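You operate a simulated robot arm through the tools that you are given. There is no shell and no other tool.

You are at the controls of a simulated two-armed robot. One attempt, no reset.

Task
Prove that the overload trips: dial down to 2 A, run forward until the trip lamp lights.
Fine: then dial back to the plate's amps, reset once the heat gauge is in the green, supply off.
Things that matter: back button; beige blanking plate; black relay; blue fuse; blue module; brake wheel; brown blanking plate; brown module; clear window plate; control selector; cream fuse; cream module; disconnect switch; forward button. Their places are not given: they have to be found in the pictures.

It is judged by the outcome, as a careful person would: the job done as asked, and still so three seconds after it is handed in. It fails if anything else is knocked over, pushed out of place, dropped, spilled or broken.

Robot
Two 7-joint arms with two-finger grippers on one trunk that stands fixed in place. Base frame: the origin is at the foot of the trunk, x ahead of it, y to its left, z up; the work surface is at about z = 0.85. Units: m, rad, N and s.
The left shoulder is at [0.041, 0.175, 1.228], the right one opposite. With the tool pointing down near the work surface each hand reaches from about 0.1 to 0.84 m from the base axis, measured 20 degrees to its own side. Payload 2.94 kg a hand.
The tool frame of a hand sits at the grasp point between the pads (the TCP): z along the fingers, y along the line on which they close. The tips reach 0.03 m beyond it. The gripper opens to 0.138 m; its body begins 0.109 m behind the TCP.
Orientation is that of the tool frame in the base frame, as [roll, pitch, yaw] about the fixed x, y, z axes, in that order (R = Rz(yaw) Ry(pitch) Rx(roll)). With the fingers straight down and closing along the base's y, the tool's x points along the base's -x, its y along +y and its z along -z.

Tools
- The arms move only by the tool send_rows. It takes "left_motion", "right_motion" or both (then of equal length, played together; a hand with none holds still); each is a list of rows, each a list of 7 numbers: the turn, a rotation vector about the tool's x, y, z in rad, then the shift along the tool's x, y, z in m, then the finger opening in m, from 0 to 0.138. In form: [[ax, ay, az, dx, dy, dz, claw], ...]. A call has 1 to 20 rows; each row is the pose to reach, as a shift and turn from the pose commanded when the call began, along the tool's axes at that moment. Rows are played at 5 a second. More than 0.05 m and 0.15 rad between two rows, or a gripper value outside its range, and nothing of the call is played. A pose out of reach is approached as far as the arm can. The call stops where the force on the tool passes 40 N (or 10 N more than at its start, if that is more) or the arm is blocked; 0.2 s more then pass. The fingers move at their own pace (about 0.045 m/s each) and stop on an object; they squeeze with about 30 N. The grip force told is the motor's: it shows also when the fingers shut on nothing. Time passes only in rows, and 0.2 s behind the last, so rows that repeat a pose let the fingers close. The reply holds the time, the measured pose of the TCP, the force on the tool along the base axes, the opening and the grip force, in the units named above and with some noise, with the torque about the TCP (base axes, N m) and any sound that the robot's microphone picked up.
- Cameras (640 x 400 px; columns grow to the right, rows downward): "scene" is now at [0.0929, 0.0014, 1.6942]; the picture's right is [0.04, -1.00, 0.00], its down [-0.83, -0.04, -0.56] and it looks along [0.55, 0.02, -0.83] (base axes); focal length 287 px, centre (320, 200). "left" rides on the left gripper at [0.071, -0.019, -0.146] in its tool frame; the picture's right is [0.26, 0.97, 0.00], its down [-0.85, 0.23, -0.48] and it looks along [-0.46, 0.12, 0.88] (tool axes); focal length 280 px, centre (320, 200). "right" rides on the right gripper at [0.071, 0.019, -0.146] in its tool frame; the picture's right is [-0.26, 0.97, 0.00], its down [-0.85, -0.23, -0.48] and it looks along [-0.46, -0.12, 0.88] (tool axes); focal length 280 px, centre (320, 200).
- grab_frame(camera): a new picture of that camera. The clock stands still meanwhile.
- lift_body(by): moves the trunk up (or, below 0, down) by that many m; the arms and the scene camera ride with it, the base frame stays. It gives what a move gives, with no picture.
- pan_tilt(pan, tilt): turns the head with the scene camera to pan (to the left, within 2.094 rad either way) and tilt (down, from -0.506 to 1.204), counted from straight ahead of the robot (the tilt from the chest, where the trunk bows). It gives what a move gives.
- locate(camera, pixels): there is no depth. For up to 12 entries [column, row, z] of the newest picture of that camera ("zoom" is the newest enlarged one), the place [x, y] in the base frame at which the ray of that pixel passes the height z, good to about 0.002 m. The clock stands still meanwhile.
- enlarge(camera, box): a new picture of the part [left, top, right, bottom] of that camera's present view, enlarged. The clock stands still meanwhile.
- close_job(): hands the job in; it is judged then, once.

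Open the grippers and draw the arms clear of the work before you hand the job in, unless the task says otherwise.

The tools are called after "Call:" as name(argument=value, ...) on one line, values as JSON. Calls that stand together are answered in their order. send_rows: Moves the arms, as the interface text tells. Its arguments: {"type":"object","properties":{"left_motion":{"type":"array","items":{"type":"array","items":{"type":"number"}}},"right_motion":{"type":"array","items":{"type":"array","items":{"type":"number"}}}},"required":[]} The other tools are called the same way: lift_body (by) moves the trunk up or down; pan_tilt (pan, tilt) turns the head that bears the scene camera; grab_frame (camera) takes a picture; locate (camera, pixels) gives the place at which the rays of pixels pass given heights; enlarge (camera, box) takes an enlarged picture of a part of a camera's view; close_job () hands the job in.

At the start:

```text
time: 0.0
left_tool_pos: [0.523, 0.4762, 1.2954]
left_tcp_rot: [3.142, 0.0, -3.139]
left_ft_force: [0.3, -0.8, 0.5]
left_moment: [0.05, -0.03, -0.03]
left_grip_width: 0.138
left_grasp_force: 0.0
right_tool_pos: [0.5097, -0.0093, 1.2618]
right_tcp_rot: [-3.142, 0.001, -3.141]
right_ft_force: [-0.4, -0.1, 0.2]
right_moment: [0.01, -0.01, -0.01]
right_grip_width: 0.138
right_grasp_force: 0.0
trunk travel left (down, up): [-0.4, 0.334]
head pan, tilt (commanded): [0.042, 0.983]
```

scene: 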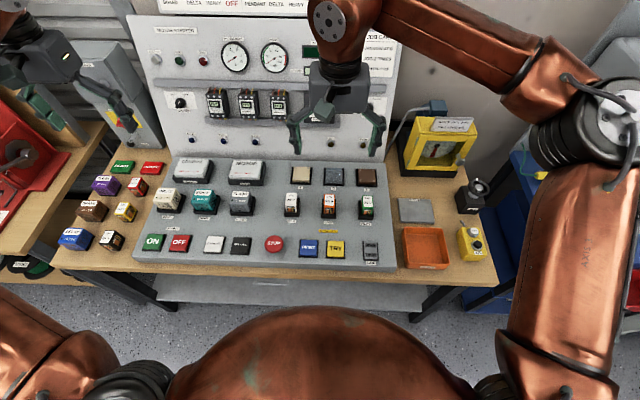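
right: 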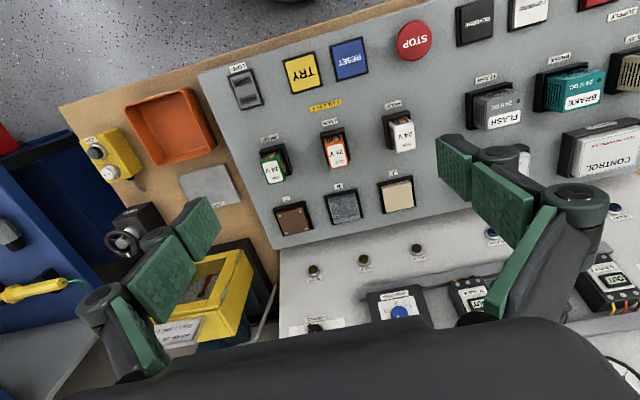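
left: 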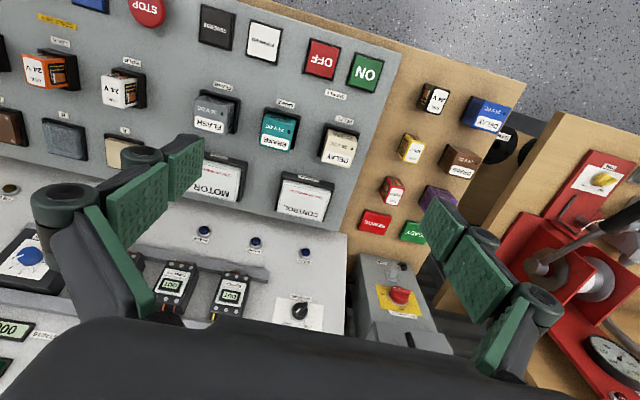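

I'll start by looking at the scene more closely; the right arm covers part of the panel at around (340,80).

Call:
enlarge(camera="scene", box=[130, 0, 410, 150])

Call:
enlarge(camera="scene", box=[130, 145, 410, 275])

Call:
enlarge(camera="right", box=[280, 220, 640, 400])

Call:
enlarge(camera="left", box=[0, 160, 340, 400])

```text
2.29 times, centred on (270, 75) of scene
```

zoom: 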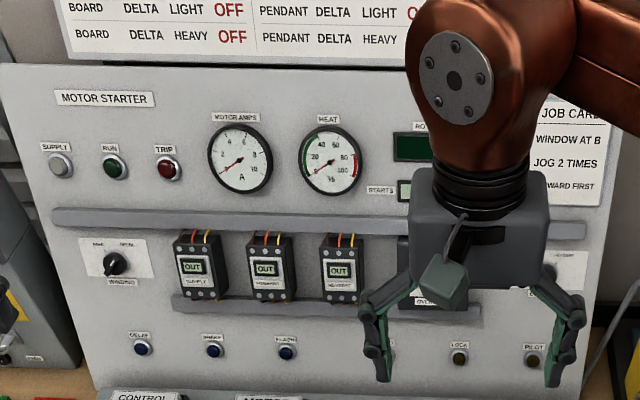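

```text
2.29 times, centred on (270, 210) of scene
```

zoom: 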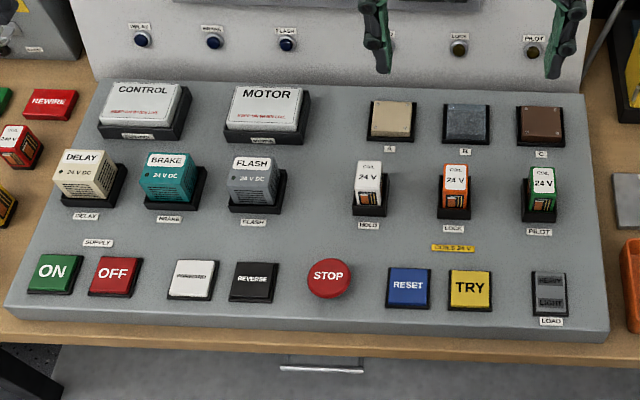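

```text
1.78 times, centred on (460, 310) of right
```

zoom: 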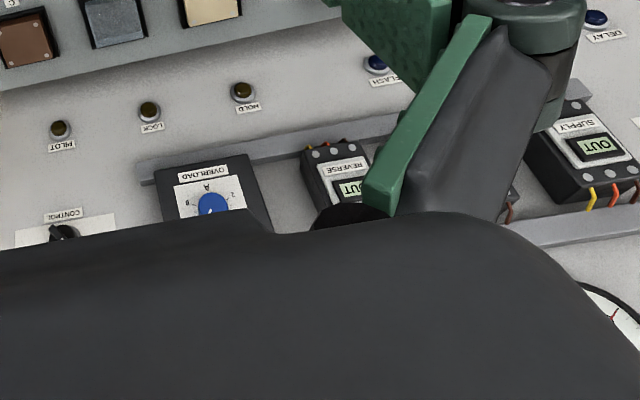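

```text
1.67 times, centred on (170, 280) of left
```

zoom: 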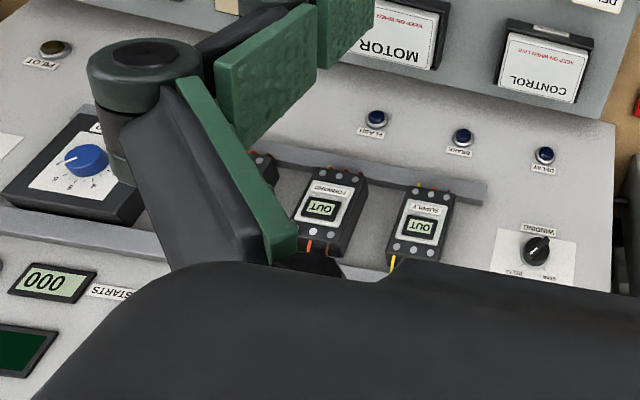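

The right arm hides the overload dial and the job card. I'll tilt the head up to read the charts, and look at both sides.

Call:
pan_tilt(pan=0.0, tilt=0.55)

Call:
grab_frame(camera="scene")

```text
time: 0.9
left_tool_pos: [0.5237, 0.4762, 1.2934]
left_tcp_rot: [3.141, 0.001, -3.139]
left_ft_force: [-0.1, 0.8, 1.0]
left_moment: [0.04, 0.04, 0.01]
left_grip_width: 0.138
left_grasp_force: 0.0
right_tool_pos: [0.5101, -0.0098, 1.2615]
right_tcp_rot: [-3.14, 0.0, -3.142]
right_ft_force: [-0.8, -0.7, 0.6]
right_moment: [-0.01, 0.0, 0.01]
right_grip_width: 0.1377
right_grasp_force: 0.0
trunk travel left (down, up): [-0.4, 0.334]
head pan, tilt (commanded): [0.0, 0.55]
```

```text
taken
```

scene: 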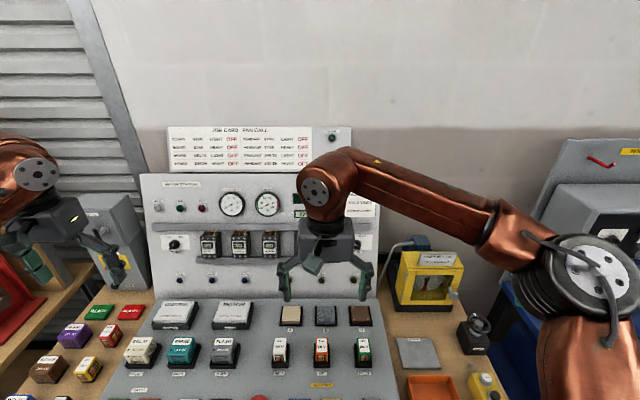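

The chart is at (240,148); I'll enlarge it and the job card at (360,210).

Call:
enlarge(camera="scene", box=[160, 120, 360, 245])

Call:
enlarge(camera="scene", box=[280, 180, 480, 305])

Call:
enlarge(camera="scene", box=[160, 125, 320, 175])

Call:
enlarge(camera="scene", box=[0, 180, 200, 305])

Call:
enlarge(camera="scene", box=[500, 130, 640, 260])

```text
3.20 times, centred on (260, 182) of scene
```

zoom: 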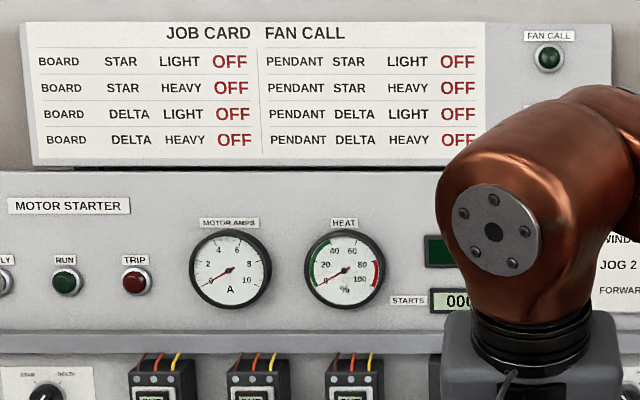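

```text
3.20 times, centred on (380, 242) of scene
```

zoom: 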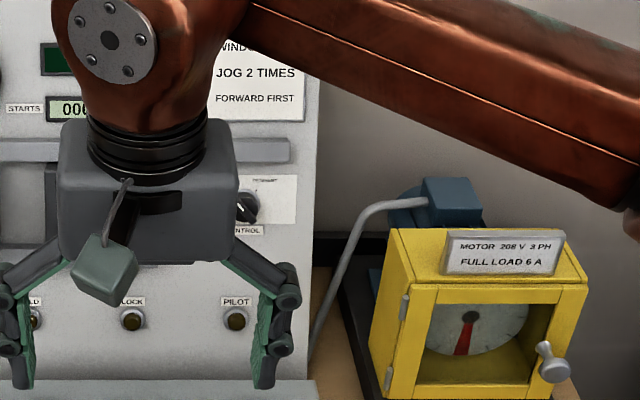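

```text
4.00 times, centred on (240, 150) of scene
```

zoom: 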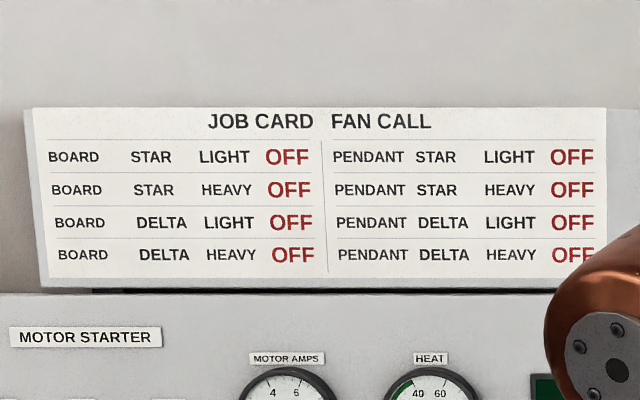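

```text
3.20 times, centred on (100, 242) of scene
```

zoom: 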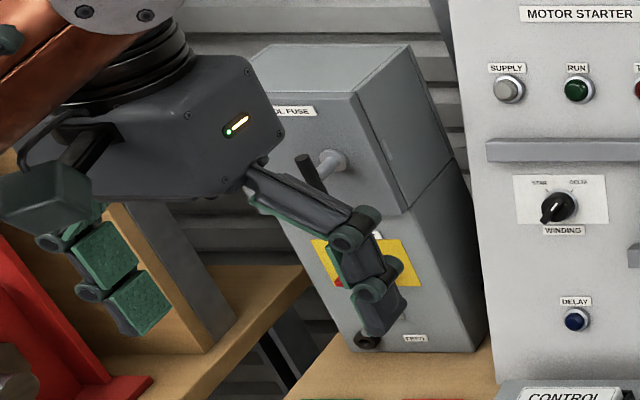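

```text
3.08 times, centred on (570, 195) of scene
```

zoom: 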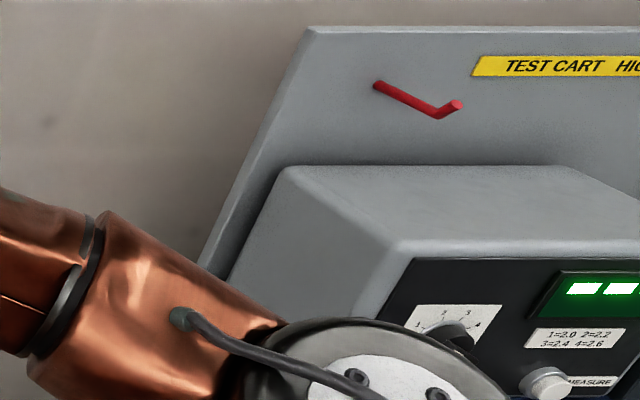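

The motor plate reads "FULL LOAD 6 A". I'll move the right arm to its own side (base −y) and back to open the view of the panel.

Call:
send_rows(right_motion=[[0, 0, 0, 0.04, -0.03, 0, 0.138], [0, 0, 0, 0.08, -0.06, 0, 0.138], [0, 0, 0, 0.12, -0.09, 0, 0.138], [0, 0, 0, 0.15, -0.12, 0, 0.138], [0, 0, 0, 0.17, -0.16, 0, 0.1], [0, 0, 0, 0.17, -0.2, 0, 0.05], [0, 0, 0, 0.17, -0.24, 0, 0.0], [0, 0, 0, 0.17, -0.28, 0, 0.0], [0, 0, 0, 0.17, -0.32, 0, 0.0]])

Call:
grab_frame(camera="scene")

```text
time: 2.9
left_tool_pos: [0.5208, 0.4752, 1.2957]
left_tcp_rot: [3.141, 0.001, -3.14]
left_ft_force: [0.2, 0.1, 0.4]
left_moment: [-0.01, -0.03, 0.01]
left_grip_width: 0.1382
left_grasp_force: 0.0
right_tool_pos: [0.3387, -0.3317, 1.2617]
right_tcp_rot: [3.14, 0.001, -3.139]
right_ft_force: [-0.8, -0.5, -0.8]
right_moment: [0.06, -0.01, 0.0]
right_grip_width: 0.0343
right_grasp_force: 0.9
trunk travel left (down, up): [-0.4, 0.334]
head pan, tilt (commanded): [0.0, 0.55]
```

```text
taken
```

scene: 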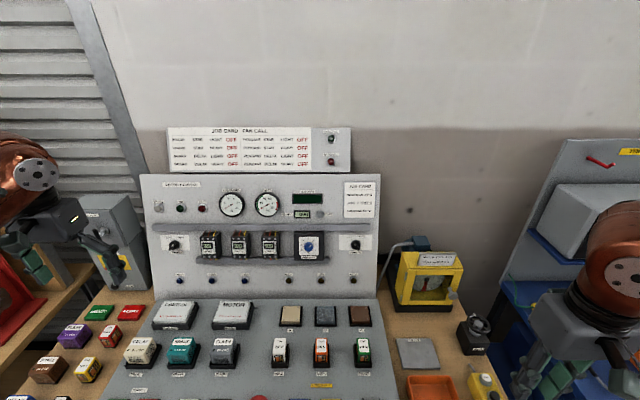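

The panel is clear now: overload dial at (308,244), control selector at (354,243), job card at (361,199). I'll enlarge these.

Call:
enlarge(camera="scene", box=[270, 170, 390, 245])

Call:
enlarge(camera="scene", box=[270, 220, 390, 295])

Call:
enlarge(camera="scene", box=[140, 180, 300, 280])

Call:
enlarge(camera="scene", box=[60, 190, 160, 300])

Call:
enlarge(camera="scene", box=[300, 120, 360, 180])

```text
5.33 times, centred on (330, 208) of scene
```

zoom: 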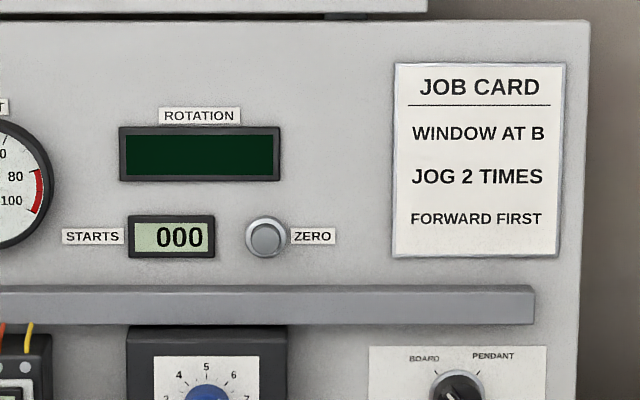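

```text
5.33 times, centred on (330, 258) of scene
```

zoom: 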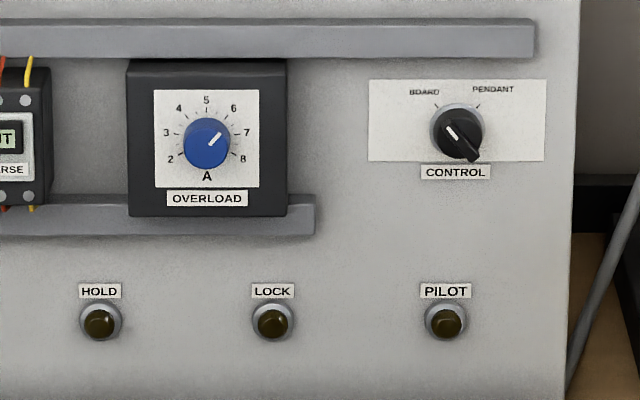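

```text
4.00 times, centred on (220, 230) of scene
```

zoom: 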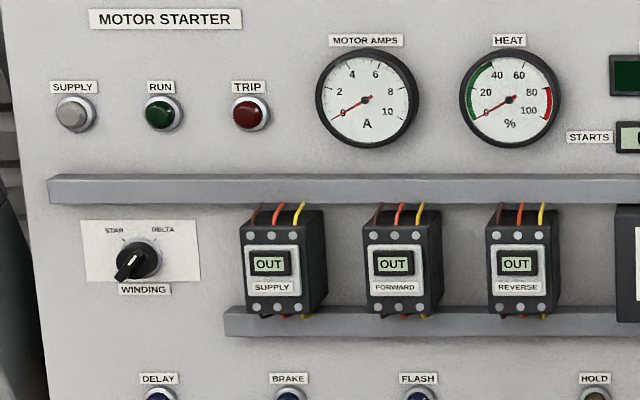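

```text
3.64 times, centred on (110, 245) of scene
```

zoom: 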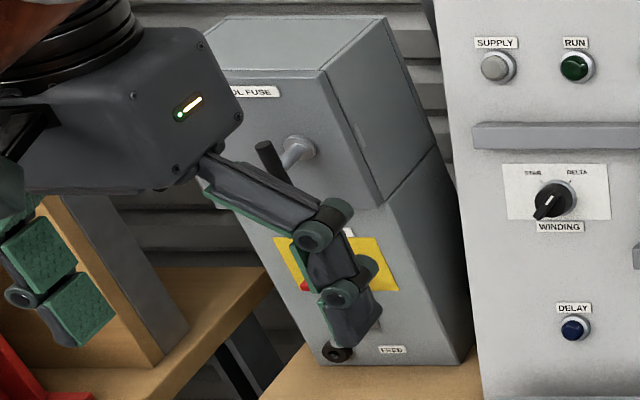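

```text
6.67 times, centred on (330, 150) of scene
```

zoom: 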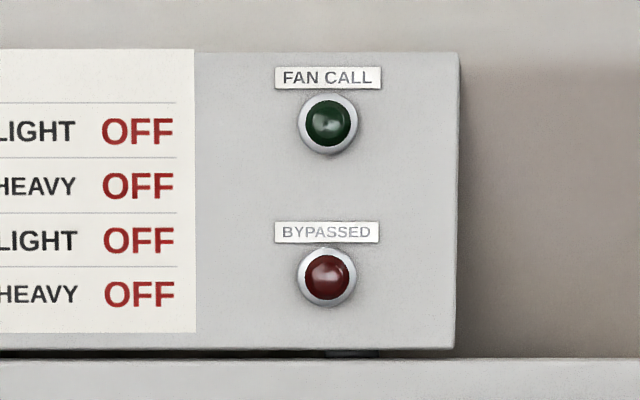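

The overload dial now points near 6 and the control selector apparently at BOARD. I'll draw the left arm back so I can see the disconnect cabinet behind it.

Call:
send_rows(left_motion=[[0, 0, 0, 0.04, 0, 0, 0.138], [0, 0, 0, 0.08, 0.0, 0, 0.1], [0, 0, 0, 0.12, 0.0, 0, 0.05], [0, 0, 0, 0.16, 0.0, 0, 0.0], [0, 0, 0, 0.2, 0, 0, 0.0], [0, 0, 0, 0.22, 0, 0, 0.0]])

Call:
pan_tilt(pan=0.35, tilt=0.7)

Call:
grab_frame(camera="scene")

```text
time: 4.3
left_tool_pos: [0.3239, 0.4687, 1.2792]
left_tcp_rot: [-3.043, 0.008, 3.13]
left_ft_force: [-1.5, 1.3, 1.6]
left_moment: [-0.11, -0.15, 0.02]
left_grip_width: 0.0344
left_grasp_force: 1.4
left hand out of reach, approached as far as the arm can: row 4, 5, 6
right_tool_pos: [0.3366, -0.3275, 1.2651]
right_tcp_rot: [3.141, 0.002, -3.139]
right_ft_force: [-0.2, 0.4, 0.4]
right_moment: [-0.05, -0.02, -0.01]
right_grip_width: 0.0002
right_grasp_force: 28.6
trunk travel left (down, up): [-0.4, 0.334]
head pan, tilt (commanded): [0.0, 0.55]
```

```text
time: 5.1
left_tool_pos: [0.3258, 0.4658, 1.278]
left_tcp_rot: [-3.048, 0.005, 3.13]
left_ft_force: [0.2, -0.2, 0.2]
left_moment: [0.04, 0.0, -0.01]
left_grip_width: 0.0002
left_grasp_force: 28.7
right_tool_pos: [0.3389, -0.3312, 1.2609]
right_tcp_rot: [3.141, 0.003, -3.14]
right_ft_force: [-1.0, -0.2, 0.3]
right_moment: [-0.01, -0.02, -0.02]
right_grip_width: 0.0001
right_grasp_force: 28.2
trunk travel left (down, up): [-0.4, 0.334]
head pan, tilt (commanded): [0.351, 0.7]
```

```text
taken
```

scene: 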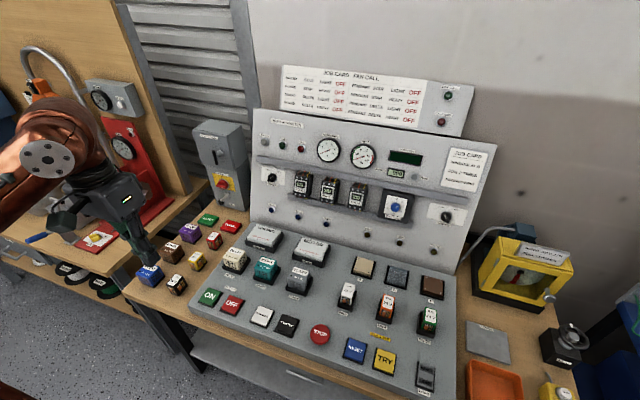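

The cabinet at (222,165) is now visible. I'll zoom in on it, the two selectors and the buttons.

Call:
enlarge(camera="scene", box=[180, 110, 270, 220])

Call:
enlarge(camera="scene", box=[370, 170, 470, 240])

Call:
enlarge(camera="scene", box=[240, 130, 340, 200])

Call:
enlarge(camera="scene", box=[440, 210, 600, 400])

Call:
enlarge(camera="scene", box=[60, 200, 280, 340])

```text
3.64 times, centred on (225, 165) of scene
```

zoom: 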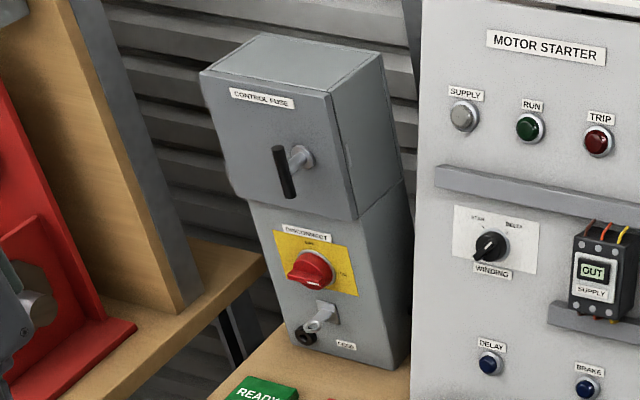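

```text
5.71 times, centred on (420, 205) of scene
```

zoom: 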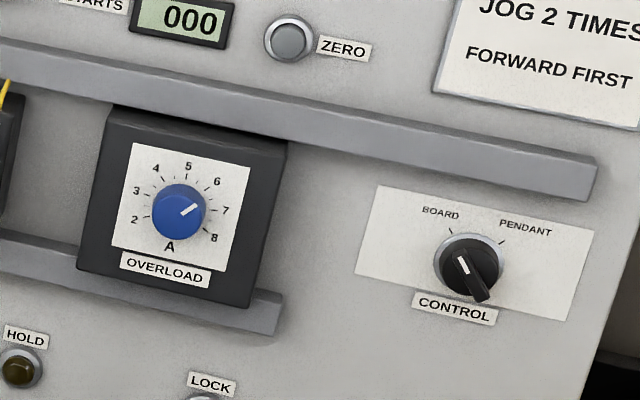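

```text
5.71 times, centred on (290, 165) of scene
```

zoom: 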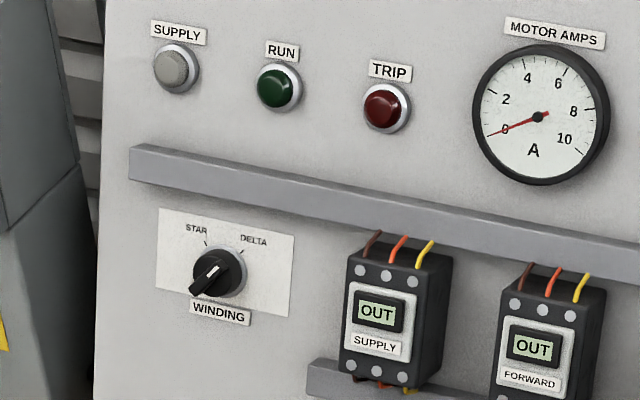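

```text
2.11 times, centred on (520, 305) of scene
```

zoom: 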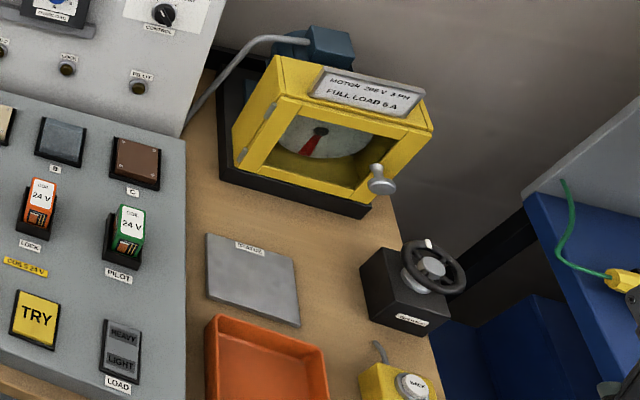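

```text
2.86 times, centred on (170, 270) of scene
```

zoom: 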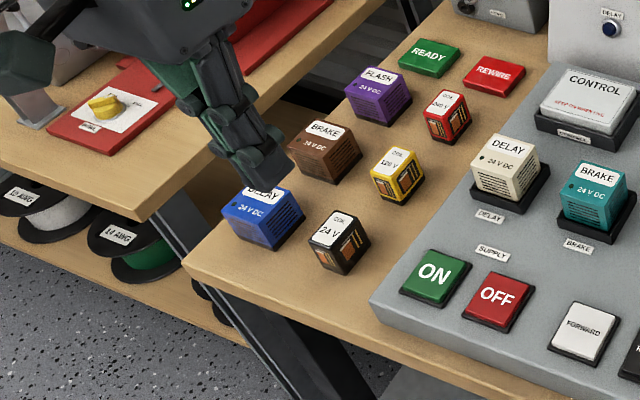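

I'll look more closely at the disconnect at about (223,182) for its ON/OFF marks and pointer, and the load rocker and brake.

Call:
enlarge(camera="scene", box=[205, 165, 245, 210])

Call:
enlarge(camera="scene", box=[410, 355, 440, 400])

Call:
enlarge(camera="scene", box=[310, 135, 390, 185])

Call:
enlarge(camera="scene", box=[520, 320, 600, 400])

```text
8.89 times, centred on (225, 188) of scene
```

zoom: 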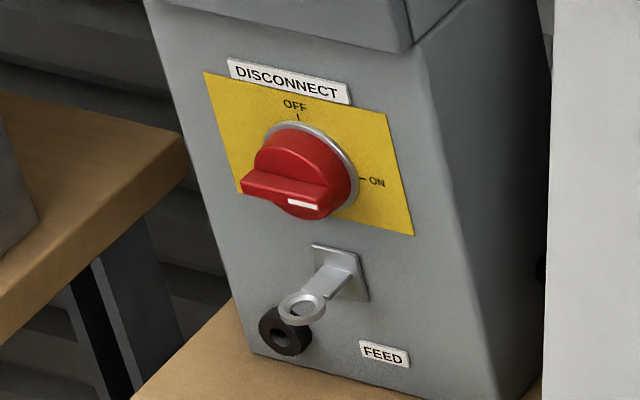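

```text
8.89 times, centred on (425, 378) of scene
```

zoom: 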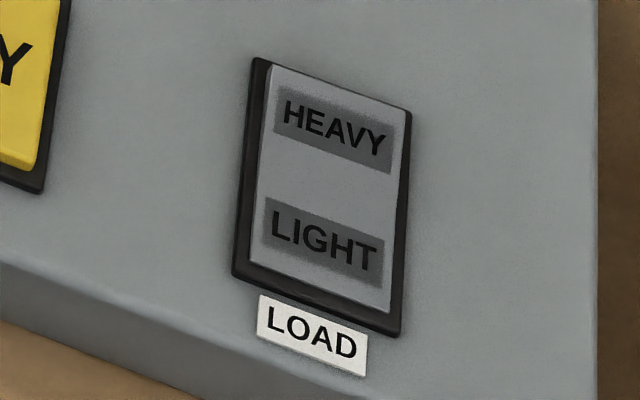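

```text
8.00 times, centred on (350, 160) of scene
```

zoom: 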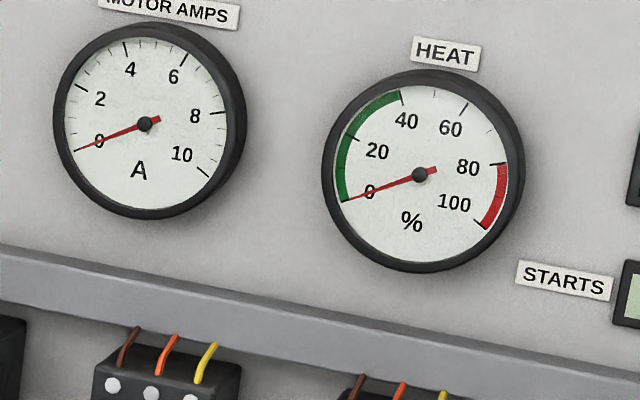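

```text
5.00 times, centred on (560, 360) of scene
```

zoom: 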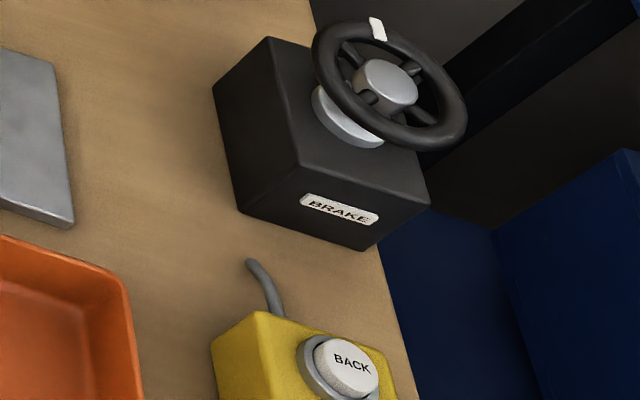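

The disconnect is ON, the heat gauge's green band runs to 40 %, and the deck buttons are in the front row. I'll turn the head so it centres the panel, then locate key points.

Call:
pan_tilt(pan=0.0, tilt=0.85)

Call:
grab_frame(camera="scene")

Call:
grab_frame(camera="right")

Call:
grab_frame(camera="left")

```text
time: 6.0
left_tool_pos: [0.326, 0.4661, 1.2785]
left_tcp_rot: [-3.047, 0.007, 3.128]
left_ft_force: [1.0, 0.2, 0.2]
left_moment: [-0.03, 0.0, 0.02]
left_grip_width: 0.0001
left_grasp_force: 28.4
right_tool_pos: [0.3392, -0.3314, 1.2626]
right_tcp_rot: [3.141, 0.0, -3.14]
right_ft_force: [0.2, 0.1, 0.5]
right_moment: [0.0, -0.02, 0.0]
right_grip_width: 0.0
right_grasp_force: 28.9
trunk travel left (down, up): [-0.4, 0.334]
head pan, tilt (commanded): [0.0, 0.85]
```

```text
taken
```

scene: 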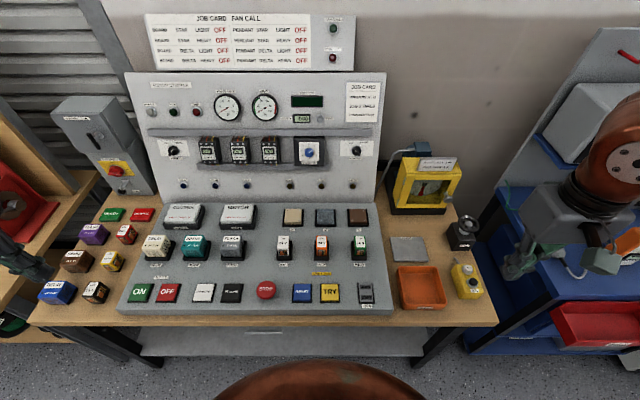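

```text
taken
```

right: 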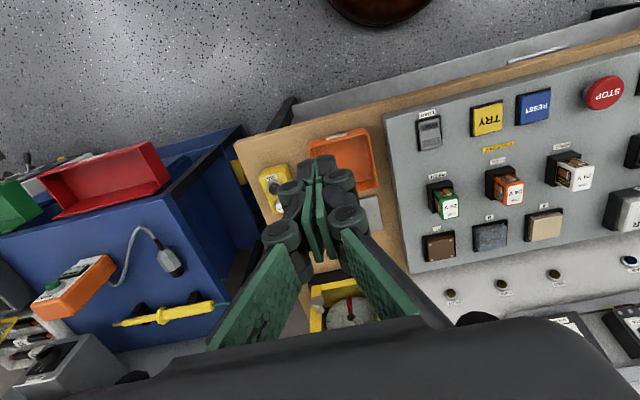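

```text
taken
```

left: 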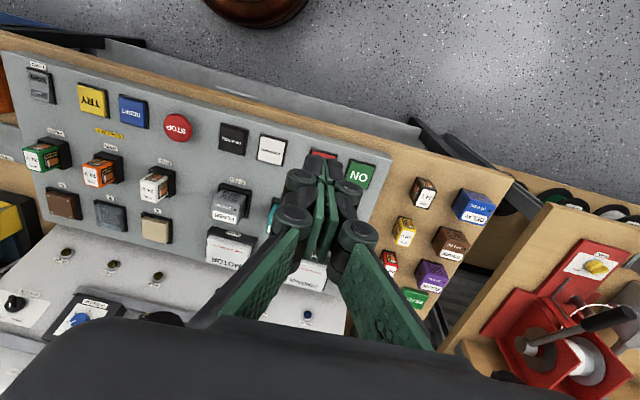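

I'll triangulate with the three cameras: RESET scene (302,292)/right (534,106)/left (133,110), TRY, STOP, plus the dial and the ON button.

Call:
locate(camera="scene", pixels=[[302, 292, 0.86], [302, 292, 0.96], [330, 292, 0.86], [330, 292, 0.96], [141, 292, 0.86], [141, 292, 0.96], [310, 153, 1.0], [310, 153, 1.2], [204, 292, 0.86], [204, 292, 0.96], [168, 292, 0.86], [168, 292, 0.96]])

Call:
locate(camera="right", pixels=[[534, 106, 0.86], [534, 106, 0.96], [487, 118, 0.86], [487, 118, 0.96], [604, 92, 0.86], [604, 92, 0.96]])

Call:
locate(camera="left", pixels=[[133, 110, 0.86], [133, 110, 0.96], [93, 100, 0.86], [93, 100, 0.96], [360, 175, 0.86], [360, 175, 0.96], [271, 150, 0.86], [271, 150, 0.96], [80, 318, 1.0], [80, 318, 1.2]])

```text
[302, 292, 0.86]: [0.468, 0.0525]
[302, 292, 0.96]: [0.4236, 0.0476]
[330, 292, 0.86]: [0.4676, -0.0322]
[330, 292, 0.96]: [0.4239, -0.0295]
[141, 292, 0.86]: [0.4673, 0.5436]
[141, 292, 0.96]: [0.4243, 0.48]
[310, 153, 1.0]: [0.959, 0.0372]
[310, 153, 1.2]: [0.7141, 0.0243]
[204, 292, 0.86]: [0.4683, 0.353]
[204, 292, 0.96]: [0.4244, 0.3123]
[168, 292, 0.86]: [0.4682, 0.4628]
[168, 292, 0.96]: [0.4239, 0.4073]
```

```text
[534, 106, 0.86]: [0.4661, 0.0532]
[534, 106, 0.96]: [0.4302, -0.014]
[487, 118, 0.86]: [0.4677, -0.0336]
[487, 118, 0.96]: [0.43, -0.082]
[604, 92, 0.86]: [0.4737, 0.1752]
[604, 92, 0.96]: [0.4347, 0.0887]
```

```text
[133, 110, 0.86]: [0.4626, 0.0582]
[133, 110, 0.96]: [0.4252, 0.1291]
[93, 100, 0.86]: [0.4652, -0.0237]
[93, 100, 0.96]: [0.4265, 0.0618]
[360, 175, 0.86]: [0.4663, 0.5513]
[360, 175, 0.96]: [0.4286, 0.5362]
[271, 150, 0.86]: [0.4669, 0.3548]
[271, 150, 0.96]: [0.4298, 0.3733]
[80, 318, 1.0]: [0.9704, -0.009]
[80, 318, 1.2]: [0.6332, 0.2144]
```

Button tops come out at z≈0.86: ON (0.467,0.545), OFF (0.468,0.463), FORWARD (0.468,0.353), RESET (0.467,0.054); the dial is near (0.908,0.034,1.04). I'll swing the right hand to point forward, stopping well short of the panel, to view the dial up close.

Call:
send_rows(right_motion=[[0, -0.131, 0, -0.023, 0.02, 0.012, 0.0], [0, -0.262, 0, -0.047, 0.04, 0.024, 0.0], [0, -0.393, 0, -0.07, 0.06, 0.036, 0.0], [0, -0.524, 0, -0.093, 0.08, 0.048, 0.0], [0, -0.654, 0, -0.117, 0.1, 0.06, 0.0], [0, -0.785, 0, -0.14, 0.12, 0.072, 0.0], [0, -0.916, 0, -0.163, 0.14, 0.084, 0.0], [0, -1.047, 0, -0.187, 0.16, 0.096, 0.0], [0, -1.178, 0, -0.21, 0.18, 0.108, 0.03], [0, -1.309, 0, -0.233, 0.2, 0.12, 0.06], [0, -1.44, 0, -0.257, 0.22, 0.132, 0.06], [0, -1.571, 0, -0.28, 0.24, 0.144, 0.06]])

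Call:
grab_frame(camera="right")

Call:
grab_frame(camera="scene")

```text
time: 8.6
left_tool_pos: [0.3234, 0.4823, 1.2794]
left_tcp_rot: [-3.075, 0.004, -3.133]
left_ft_force: [-0.8, 1.6, 0.9]
left_moment: [-0.14, -0.09, 0.05]
left_grip_width: 0.0
left_grasp_force: 28.5
right_tool_pos: [0.6186, -0.0749, 1.1216]
right_tcp_rot: [1.193, 1.568, 1.2]
right_ft_force: [0.9, -4.9, -2.8]
right_moment: [-0.04, -0.37, 0.67]
right_grip_width: 0.0599
right_grasp_force: 0.2
trunk travel left (down, up): [-0.4, 0.334]
head pan, tilt (commanded): [0.0, 0.85]
```

```text
taken
```

right: 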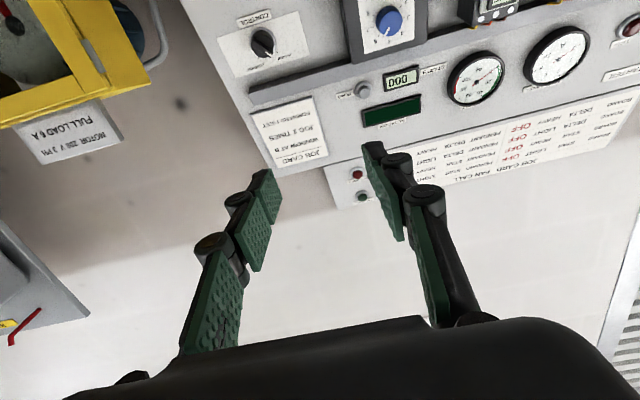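

```text
taken
```

scene: 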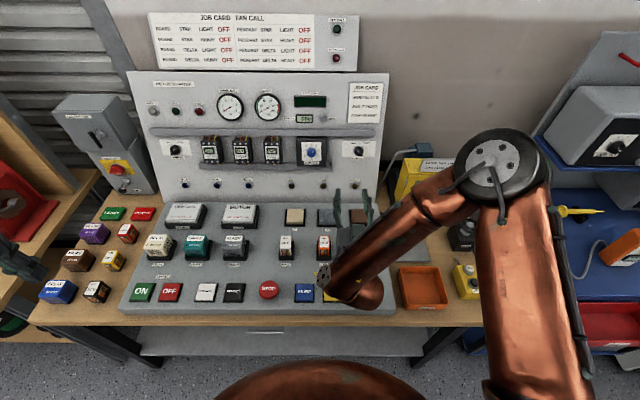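

The right hand is facing the panel; the dial is at (388,20) in its upside-down view and (311,152) in the scene. I'll locate shared points to fix the dial's position and the panel's tilt.

Call:
enlarge(camera="scene", box=[280, 80, 390, 200])

Call:
enlarge(camera="right", box=[220, 0, 460, 150])

Call:
locate(camera="right", pixels=[[388, 20, 1.02], [388, 20, 1.08], [262, 43, 1.02], [262, 43, 1.08], [363, 90, 1.1], [363, 90, 1.16], [318, 145, 1.15], [318, 145, 1.25]])

Call:
locate(camera="scene", pixels=[[311, 153, 1.02], [311, 153, 1.08], [356, 153, 1.02], [356, 153, 1.08], [320, 118, 1.1], [320, 118, 1.16]])

```text
3.33 times, centred on (335, 140) of scene
```

zoom: 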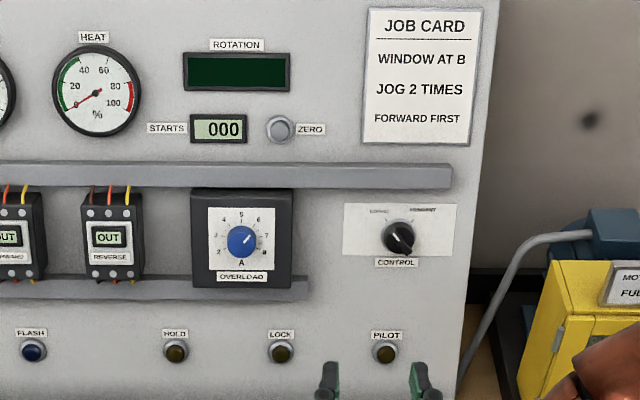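

```text
2.67 times, centred on (340, 75) of right
```

zoom: 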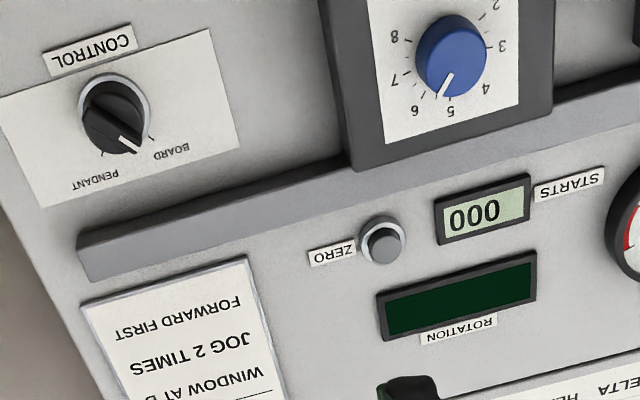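

```text
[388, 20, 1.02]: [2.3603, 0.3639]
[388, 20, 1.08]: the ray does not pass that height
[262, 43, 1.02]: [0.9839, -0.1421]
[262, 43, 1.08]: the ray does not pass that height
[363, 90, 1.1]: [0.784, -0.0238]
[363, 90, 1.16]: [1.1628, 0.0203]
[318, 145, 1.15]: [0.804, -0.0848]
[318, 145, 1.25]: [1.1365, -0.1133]
```

```text
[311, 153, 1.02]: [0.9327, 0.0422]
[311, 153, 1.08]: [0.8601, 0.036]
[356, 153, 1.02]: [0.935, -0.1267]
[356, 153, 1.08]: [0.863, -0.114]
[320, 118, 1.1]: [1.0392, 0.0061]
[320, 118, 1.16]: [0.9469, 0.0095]
```

The dial pointer lines up with 6 and the control selector with BOARD. The dial comes out near (0.906,0.040,1.042); now I'll measure the panel's tilt using the flush control plate and job card corners.

Call:
enlarge(camera="right", box=[220, 70, 380, 190])

Call:
enlarge(camera="right", box=[330, 0, 450, 75])

Call:
locate(camera="scene", pixels=[[342.2, 140.9, 1.0], [342.2, 140.9, 1.1], [341.6, 156.5, 1.0], [341.6, 156.5, 1.1], [347.9, 122.6, 1.0], [347.9, 122.6, 1.2], [350, 82.4, 1.1], [350, 82.4, 1.3], [389, 73, 1.1], [389, 73, 1.3]])

```text
3.33 times, centred on (300, 130) of right
```

zoom: 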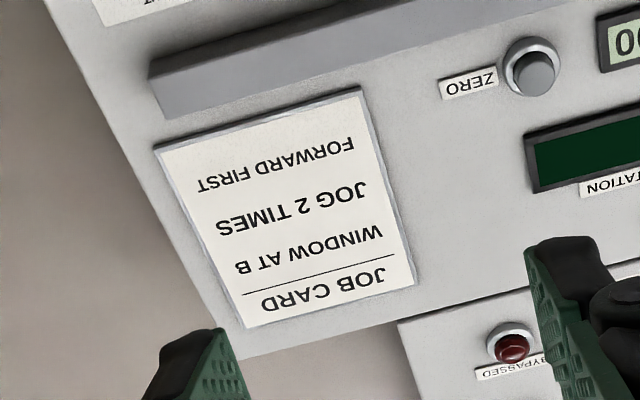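

```text
5.33 times, centred on (390, 38) of right
```

zoom: 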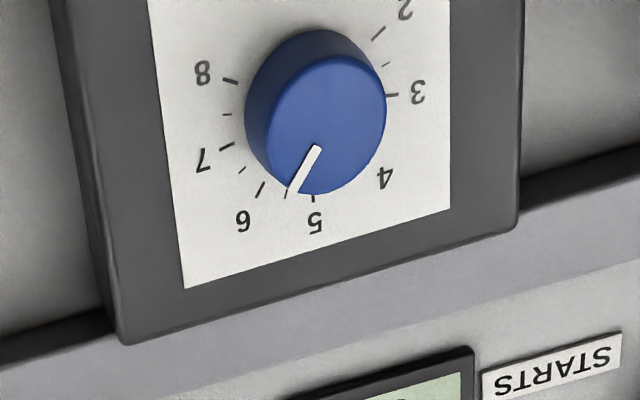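

```text
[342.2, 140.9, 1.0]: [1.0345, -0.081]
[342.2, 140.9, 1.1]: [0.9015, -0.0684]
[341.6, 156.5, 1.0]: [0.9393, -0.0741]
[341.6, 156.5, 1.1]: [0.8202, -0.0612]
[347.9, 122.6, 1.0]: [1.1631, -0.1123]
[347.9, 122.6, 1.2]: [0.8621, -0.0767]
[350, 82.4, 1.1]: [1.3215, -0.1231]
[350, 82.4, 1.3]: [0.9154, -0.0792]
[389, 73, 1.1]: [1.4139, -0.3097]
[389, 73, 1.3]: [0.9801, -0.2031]
```

The panel leans back about 20° (dx/dz≈0.36), so the knob axis is about (−0.94,0,0.34). I'll go to a standoff about 0.12 m in front of the knob with the hand pitched 20° down, fingers open 0.07.

Call:
send_rows(right_motion=[[0, 0, 0, 0, 0, 0, 0.07], [0, 0.07, 0, 0.006, 0.026, 0.034, 0.07], [0, 0.14, 0, 0.013, 0.051, 0.069, 0.07], [0, 0.21, 0, 0.019, 0.077, 0.103, 0.07], [0, 0.28, 0, 0.026, 0.102, 0.138, 0.07], [0, 0.349, 0, 0.032, 0.128, 0.172, 0.07], [0, 0.349, 0, 0.032, 0.128, 0.172, 0.07], [0, 0.349, 0, 0.032, 0.128, 0.172, 0.07]])

Call:
grab_frame(camera="right")

Call:
grab_frame(camera="scene")

```text
time: 10.3
left_tool_pos: [0.325, 0.4729, 1.2821]
left_tcp_rot: [-3.08, 0.003, -3.135]
left_ft_force: [0.7, -0.6, -0.5]
left_moment: [0.02, 0.03, -0.01]
left_grip_width: 0.0
left_grasp_force: 28.9
right_tool_pos: [0.7922, 0.0419, 1.0859]
right_tcp_rot: [3.139, 1.223, 3.139]
right_ft_force: [0.1, 0.5, -0.3]
right_moment: [0.02, -0.01, 0.03]
right_grip_width: 0.0699
right_grasp_force: 0.0
trunk travel left (down, up): [-0.4, 0.334]
head pan, tilt (commanded): [0.0, 0.85]
```

```text
taken
```

right: 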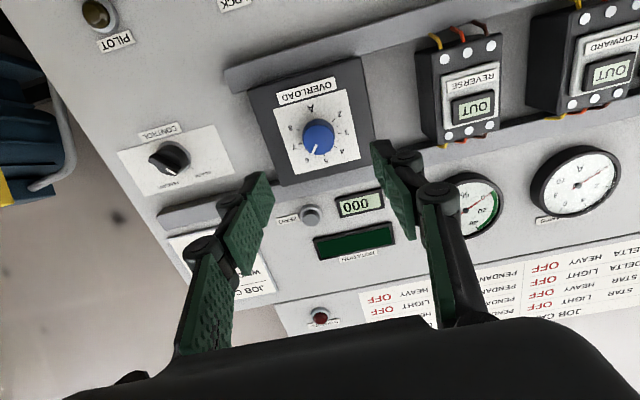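

```text
taken
```

scene: 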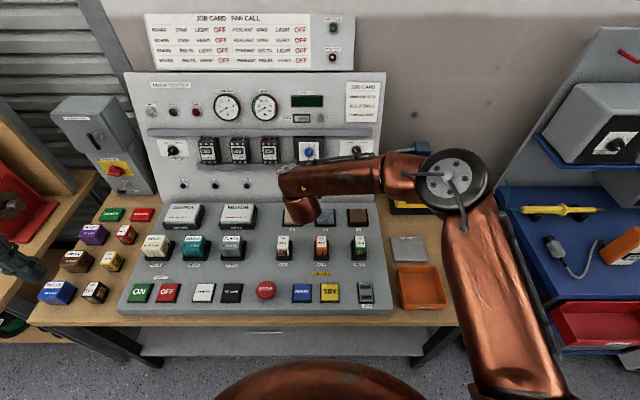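

The knob sits at (318,137) in the hand view, right where the tool axis should meet it (320,135). I'll pre-roll the hand +1.4 rad about its axis so one grasp can carry the −160° turn, and recheck alignment.

Call:
send_rows(right_motion=[[0, 0, 0.14, 0, 0, 0, 0.07], [0, 0, 0.28, 0, 0, 0, 0.07], [0, 0, 0.42, 0, 0, 0, 0.07], [0, 0, 0.56, 0, 0, 0, 0.07], [0, 0, 0.7, 0, 0, 0, 0.07], [0, 0, 0.84, 0, 0, 0, 0.07], [0, 0, 0.98, 0, 0, 0, 0.07], [0, 0, 1.12, 0, 0, 0, 0.07], [0, 0, 1.26, 0, 0, 0, 0.07], [0, 0, 1.4, 0, 0, 0, 0.07], [0, 0, 1.4, 0, 0, 0, 0.07]])

Call:
grab_frame(camera="right")

Call:
grab_frame(camera="scene")

```text
time: 12.8
left_tool_pos: [0.3236, 0.473, 1.2818]
left_tcp_rot: [-3.081, 0.005, -3.135]
left_ft_force: [-0.1, -0.3, -0.2]
left_moment: [0.02, 0.04, 0.01]
left_grip_width: 0.0
left_grasp_force: 28.1
right_tool_pos: [0.7912, 0.0399, 1.0853]
right_tcp_rot: [1.924, 0.16, 1.629]
right_ft_force: [-0.8, 0.6, -0.5]
right_moment: [0.03, 0.0, -0.02]
right_grip_width: 0.0699
right_grasp_force: 0.0
trunk travel left (down, up): [-0.4, 0.334]
head pan, tilt (commanded): [0.0, 0.85]
```

```text
taken
```

right: 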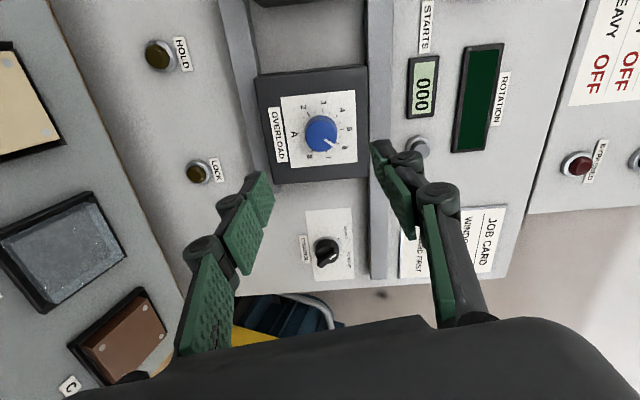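

```text
taken
```

scene: 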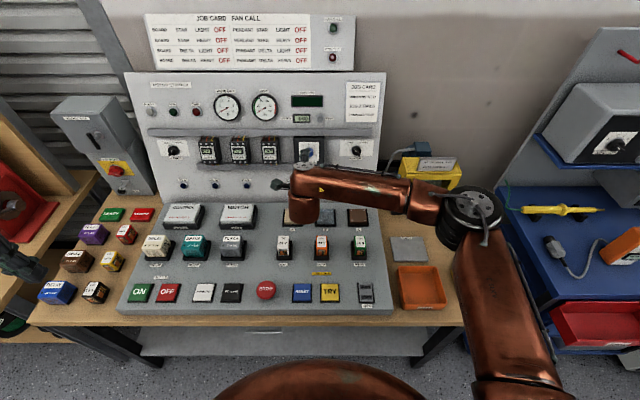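

After the roll the knob stays at (321,133), so it lies on the tool axis within about 2 mm. I'll dry-run the −2.8 rad roll here to verify the wrist range before touching the knob.

Call:
send_rows(right_motion=[[0, 0, -0.14, 0, 0, 0, 0.07], [0, 0, -0.28, 0, 0, 0, 0.07], [0, 0, -0.42, 0, 0, 0, 0.07], [0, 0, -0.56, 0, 0, 0, 0.07], [0, 0, -0.7, 0, 0, 0, 0.07], [0, 0, -0.84, 0, 0, 0, 0.07], [0, 0, -0.98, 0, 0, 0, 0.07], [0, 0, -1.12, 0, 0, 0, 0.07], [0, 0, -1.26, 0, 0, 0, 0.07], [0, 0, -1.4, 0, 0, 0, 0.07], [0, 0, -1.54, 0, 0, 0, 0.07], [0, 0, -1.68, 0, 0, 0, 0.07], [0, 0, -1.82, 0, 0, 0, 0.07], [0, 0, -1.96, 0, 0, 0, 0.07], [0, 0, -2.1, 0, 0, 0, 0.07], [0, 0, -2.24, 0, 0, 0, 0.07], [0, 0, -2.38, 0, 0, 0, 0.07], [0, 0, -2.52, 0, 0, 0, 0.07], [0, 0, -2.66, 0, 0, 0, 0.07], [0, 0, -2.8, 0, 0, 0, 0.07]])

Call:
grab_frame(camera="right")

Call:
grab_frame(camera="scene")

```text
time: 16.9
left_tool_pos: [0.3248, 0.4732, 1.2819]
left_tcp_rot: [-3.081, 0.006, -3.135]
left_ft_force: [0.2, -0.1, -0.8]
left_moment: [-0.01, -0.02, 0.01]
left_grip_width: 0.0
left_grasp_force: 28.6
right_tool_pos: [0.7914, 0.0397, 1.0853]
right_tcp_rot: [-1.921, 0.158, -1.626]
right_ft_force: [0.6, -0.8, 0.3]
right_moment: [0.02, -0.02, -0.04]
right_grip_width: 0.0702
right_grasp_force: 0.1
trunk travel left (down, up): [-0.4, 0.334]
head pan, tilt (commanded): [0.0, 0.85]
```

```text
taken
```

right: 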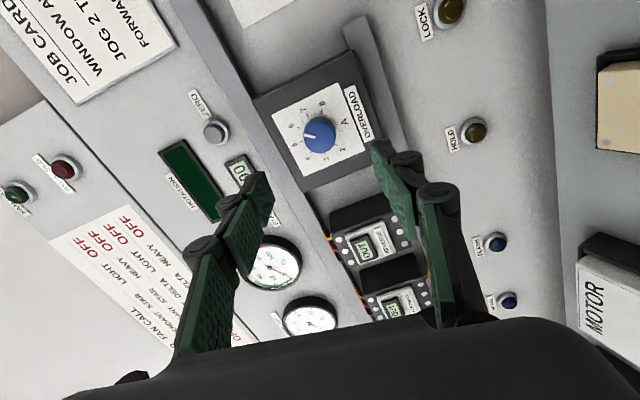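

```text
taken
```

scene: 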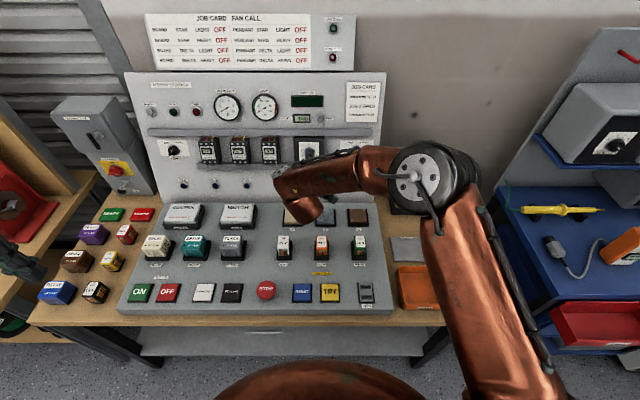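

The whole roll range is reachable and the knob remains at (319,135). I'll enlarge the knob here to gauge its depth and the pointer before rolling back.

Call:
enlarge(camera="right", box=[260, 85, 380, 185])

Call:
locate(camera="right", pixels=[[319, 135, 1.0], [319, 135, 1.1]])

```text
4.00 times, centred on (320, 135) of right
```

zoom: 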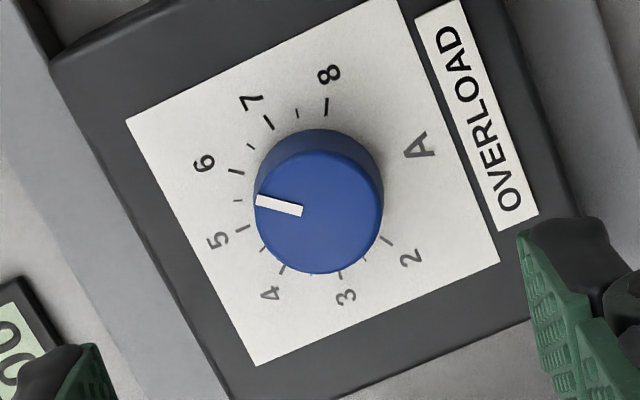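

```text
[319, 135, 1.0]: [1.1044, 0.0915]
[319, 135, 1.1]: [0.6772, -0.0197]
```

The knob is about 0.029 m across and 0.02 m deep, its front about 0.115 m ahead of the TCP. I'll roll back to +1.4, then advance.

Call:
send_rows(right_motion=[[0, 0, 0.147, 0, 0, 0, 0.07], [0, 0, 0.294, 0, 0, 0, 0.07], [0, 0, 0.441, 0, 0, 0, 0.07], [0, 0, 0.588, 0, 0, 0, 0.07], [0, 0, 0.735, 0, 0, 0, 0.07], [0, 0, 0.882, 0, 0, 0, 0.07], [0, 0, 1.029, 0, 0, 0, 0.07], [0, 0, 1.176, 0, 0, 0, 0.07], [0, 0, 1.323, 0, 0, 0, 0.07], [0, 0, 1.47, 0, 0, 0, 0.07], [0, 0, 1.617, 0, 0, 0, 0.07], [0, 0, 1.764, 0, 0, 0, 0.07], [0, 0, 1.911, 0, 0, 0, 0.07], [0, 0, 2.058, 0, 0, 0, 0.07], [0, 0, 2.205, 0, 0, 0, 0.07], [0, 0, 2.352, 0, 0, 0, 0.07], [0, 0, 2.499, 0, 0, 0, 0.07], [0, 0, 2.646, 0, 0, 0, 0.07], [0, 0, 2.793, 0, 0, 0, 0.07], [0, 0, 2.8, 0, 0, 0, 0.07]])

Call:
send_rows(right_motion=[[0, 0, 0, 0, 0, 0.03, 0.06], [0, 0, 0, 0, 0, 0.055, 0.06], [0, 0, 0, 0, 0, 0.075, 0.06], [0, 0, 0, 0, 0, 0.085, 0.06], [0, 0, 0, 0, 0, 0.091, 0.06], [0, 0, 0, 0, 0, 0.097, 0.06], [0, 0, 0, 0, 0, 0.097, 0.06]])

Call:
grab_frame(camera="right")

Call:
grab_frame(camera="scene")

```text
time: 21.1
left_tool_pos: [0.3246, 0.4735, 1.2816]
left_tcp_rot: [-3.081, 0.005, -3.135]
left_ft_force: [-0.3, 0.7, 0.0]
left_moment: [0.05, 0.01, 0.0]
left_grip_width: 0.0
left_grasp_force: 28.6
right_tool_pos: [0.7921, 0.0396, 1.0865]
right_tcp_rot: [1.921, 0.159, 1.63]
right_ft_force: [0.3, -0.4, -0.3]
right_moment: [-0.04, 0.0, -0.02]
right_grip_width: 0.0701
right_grasp_force: 0.2
trunk travel left (down, up): [-0.4, 0.334]
head pan, tilt (commanded): [0.0, 0.85]
```

```text
time: 22.8
left_tool_pos: [0.324, 0.473, 1.2819]
left_tcp_rot: [-3.081, 0.005, -3.134]
left_ft_force: [0.1, 0.7, 0.1]
left_moment: [0.0, -0.02, -0.01]
left_grip_width: 0.0001
left_grasp_force: 28.3
right_tool_pos: [0.8832, 0.0402, 1.0522]
right_tcp_rot: [1.926, 0.16, 1.633]
right_ft_force: [-0.3, 0.7, 0.2]
right_moment: [0.01, -0.01, -0.04]
right_grip_width: 0.0601
right_grasp_force: 0.0
trunk travel left (down, up): [-0.4, 0.334]
head pan, tilt (commanded): [0.0, 0.85]
```

```text
taken
```

right: 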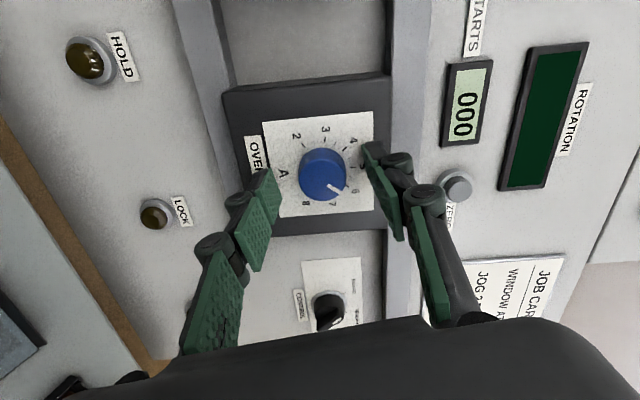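

```text
taken
```

scene: 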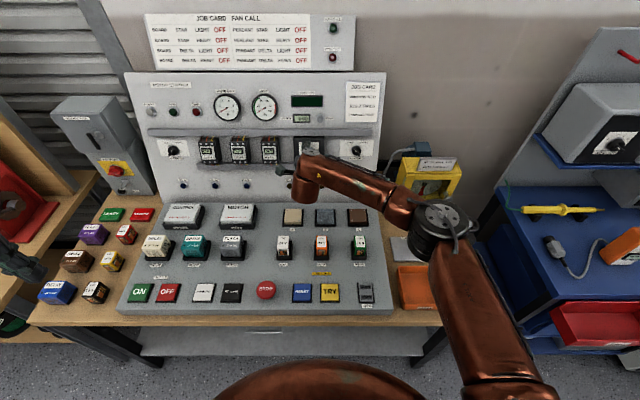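

No contact yet; the knob is between the fingertips at about (323,175). I'll enlarge to check the engagement depth.

Call:
enlarge(camera="right", box=[230, 110, 410, 240])

```text
3.08 times, centred on (320, 175) of right
```

zoom: 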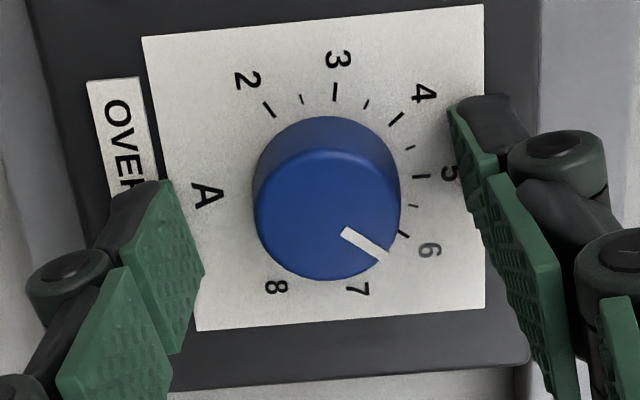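

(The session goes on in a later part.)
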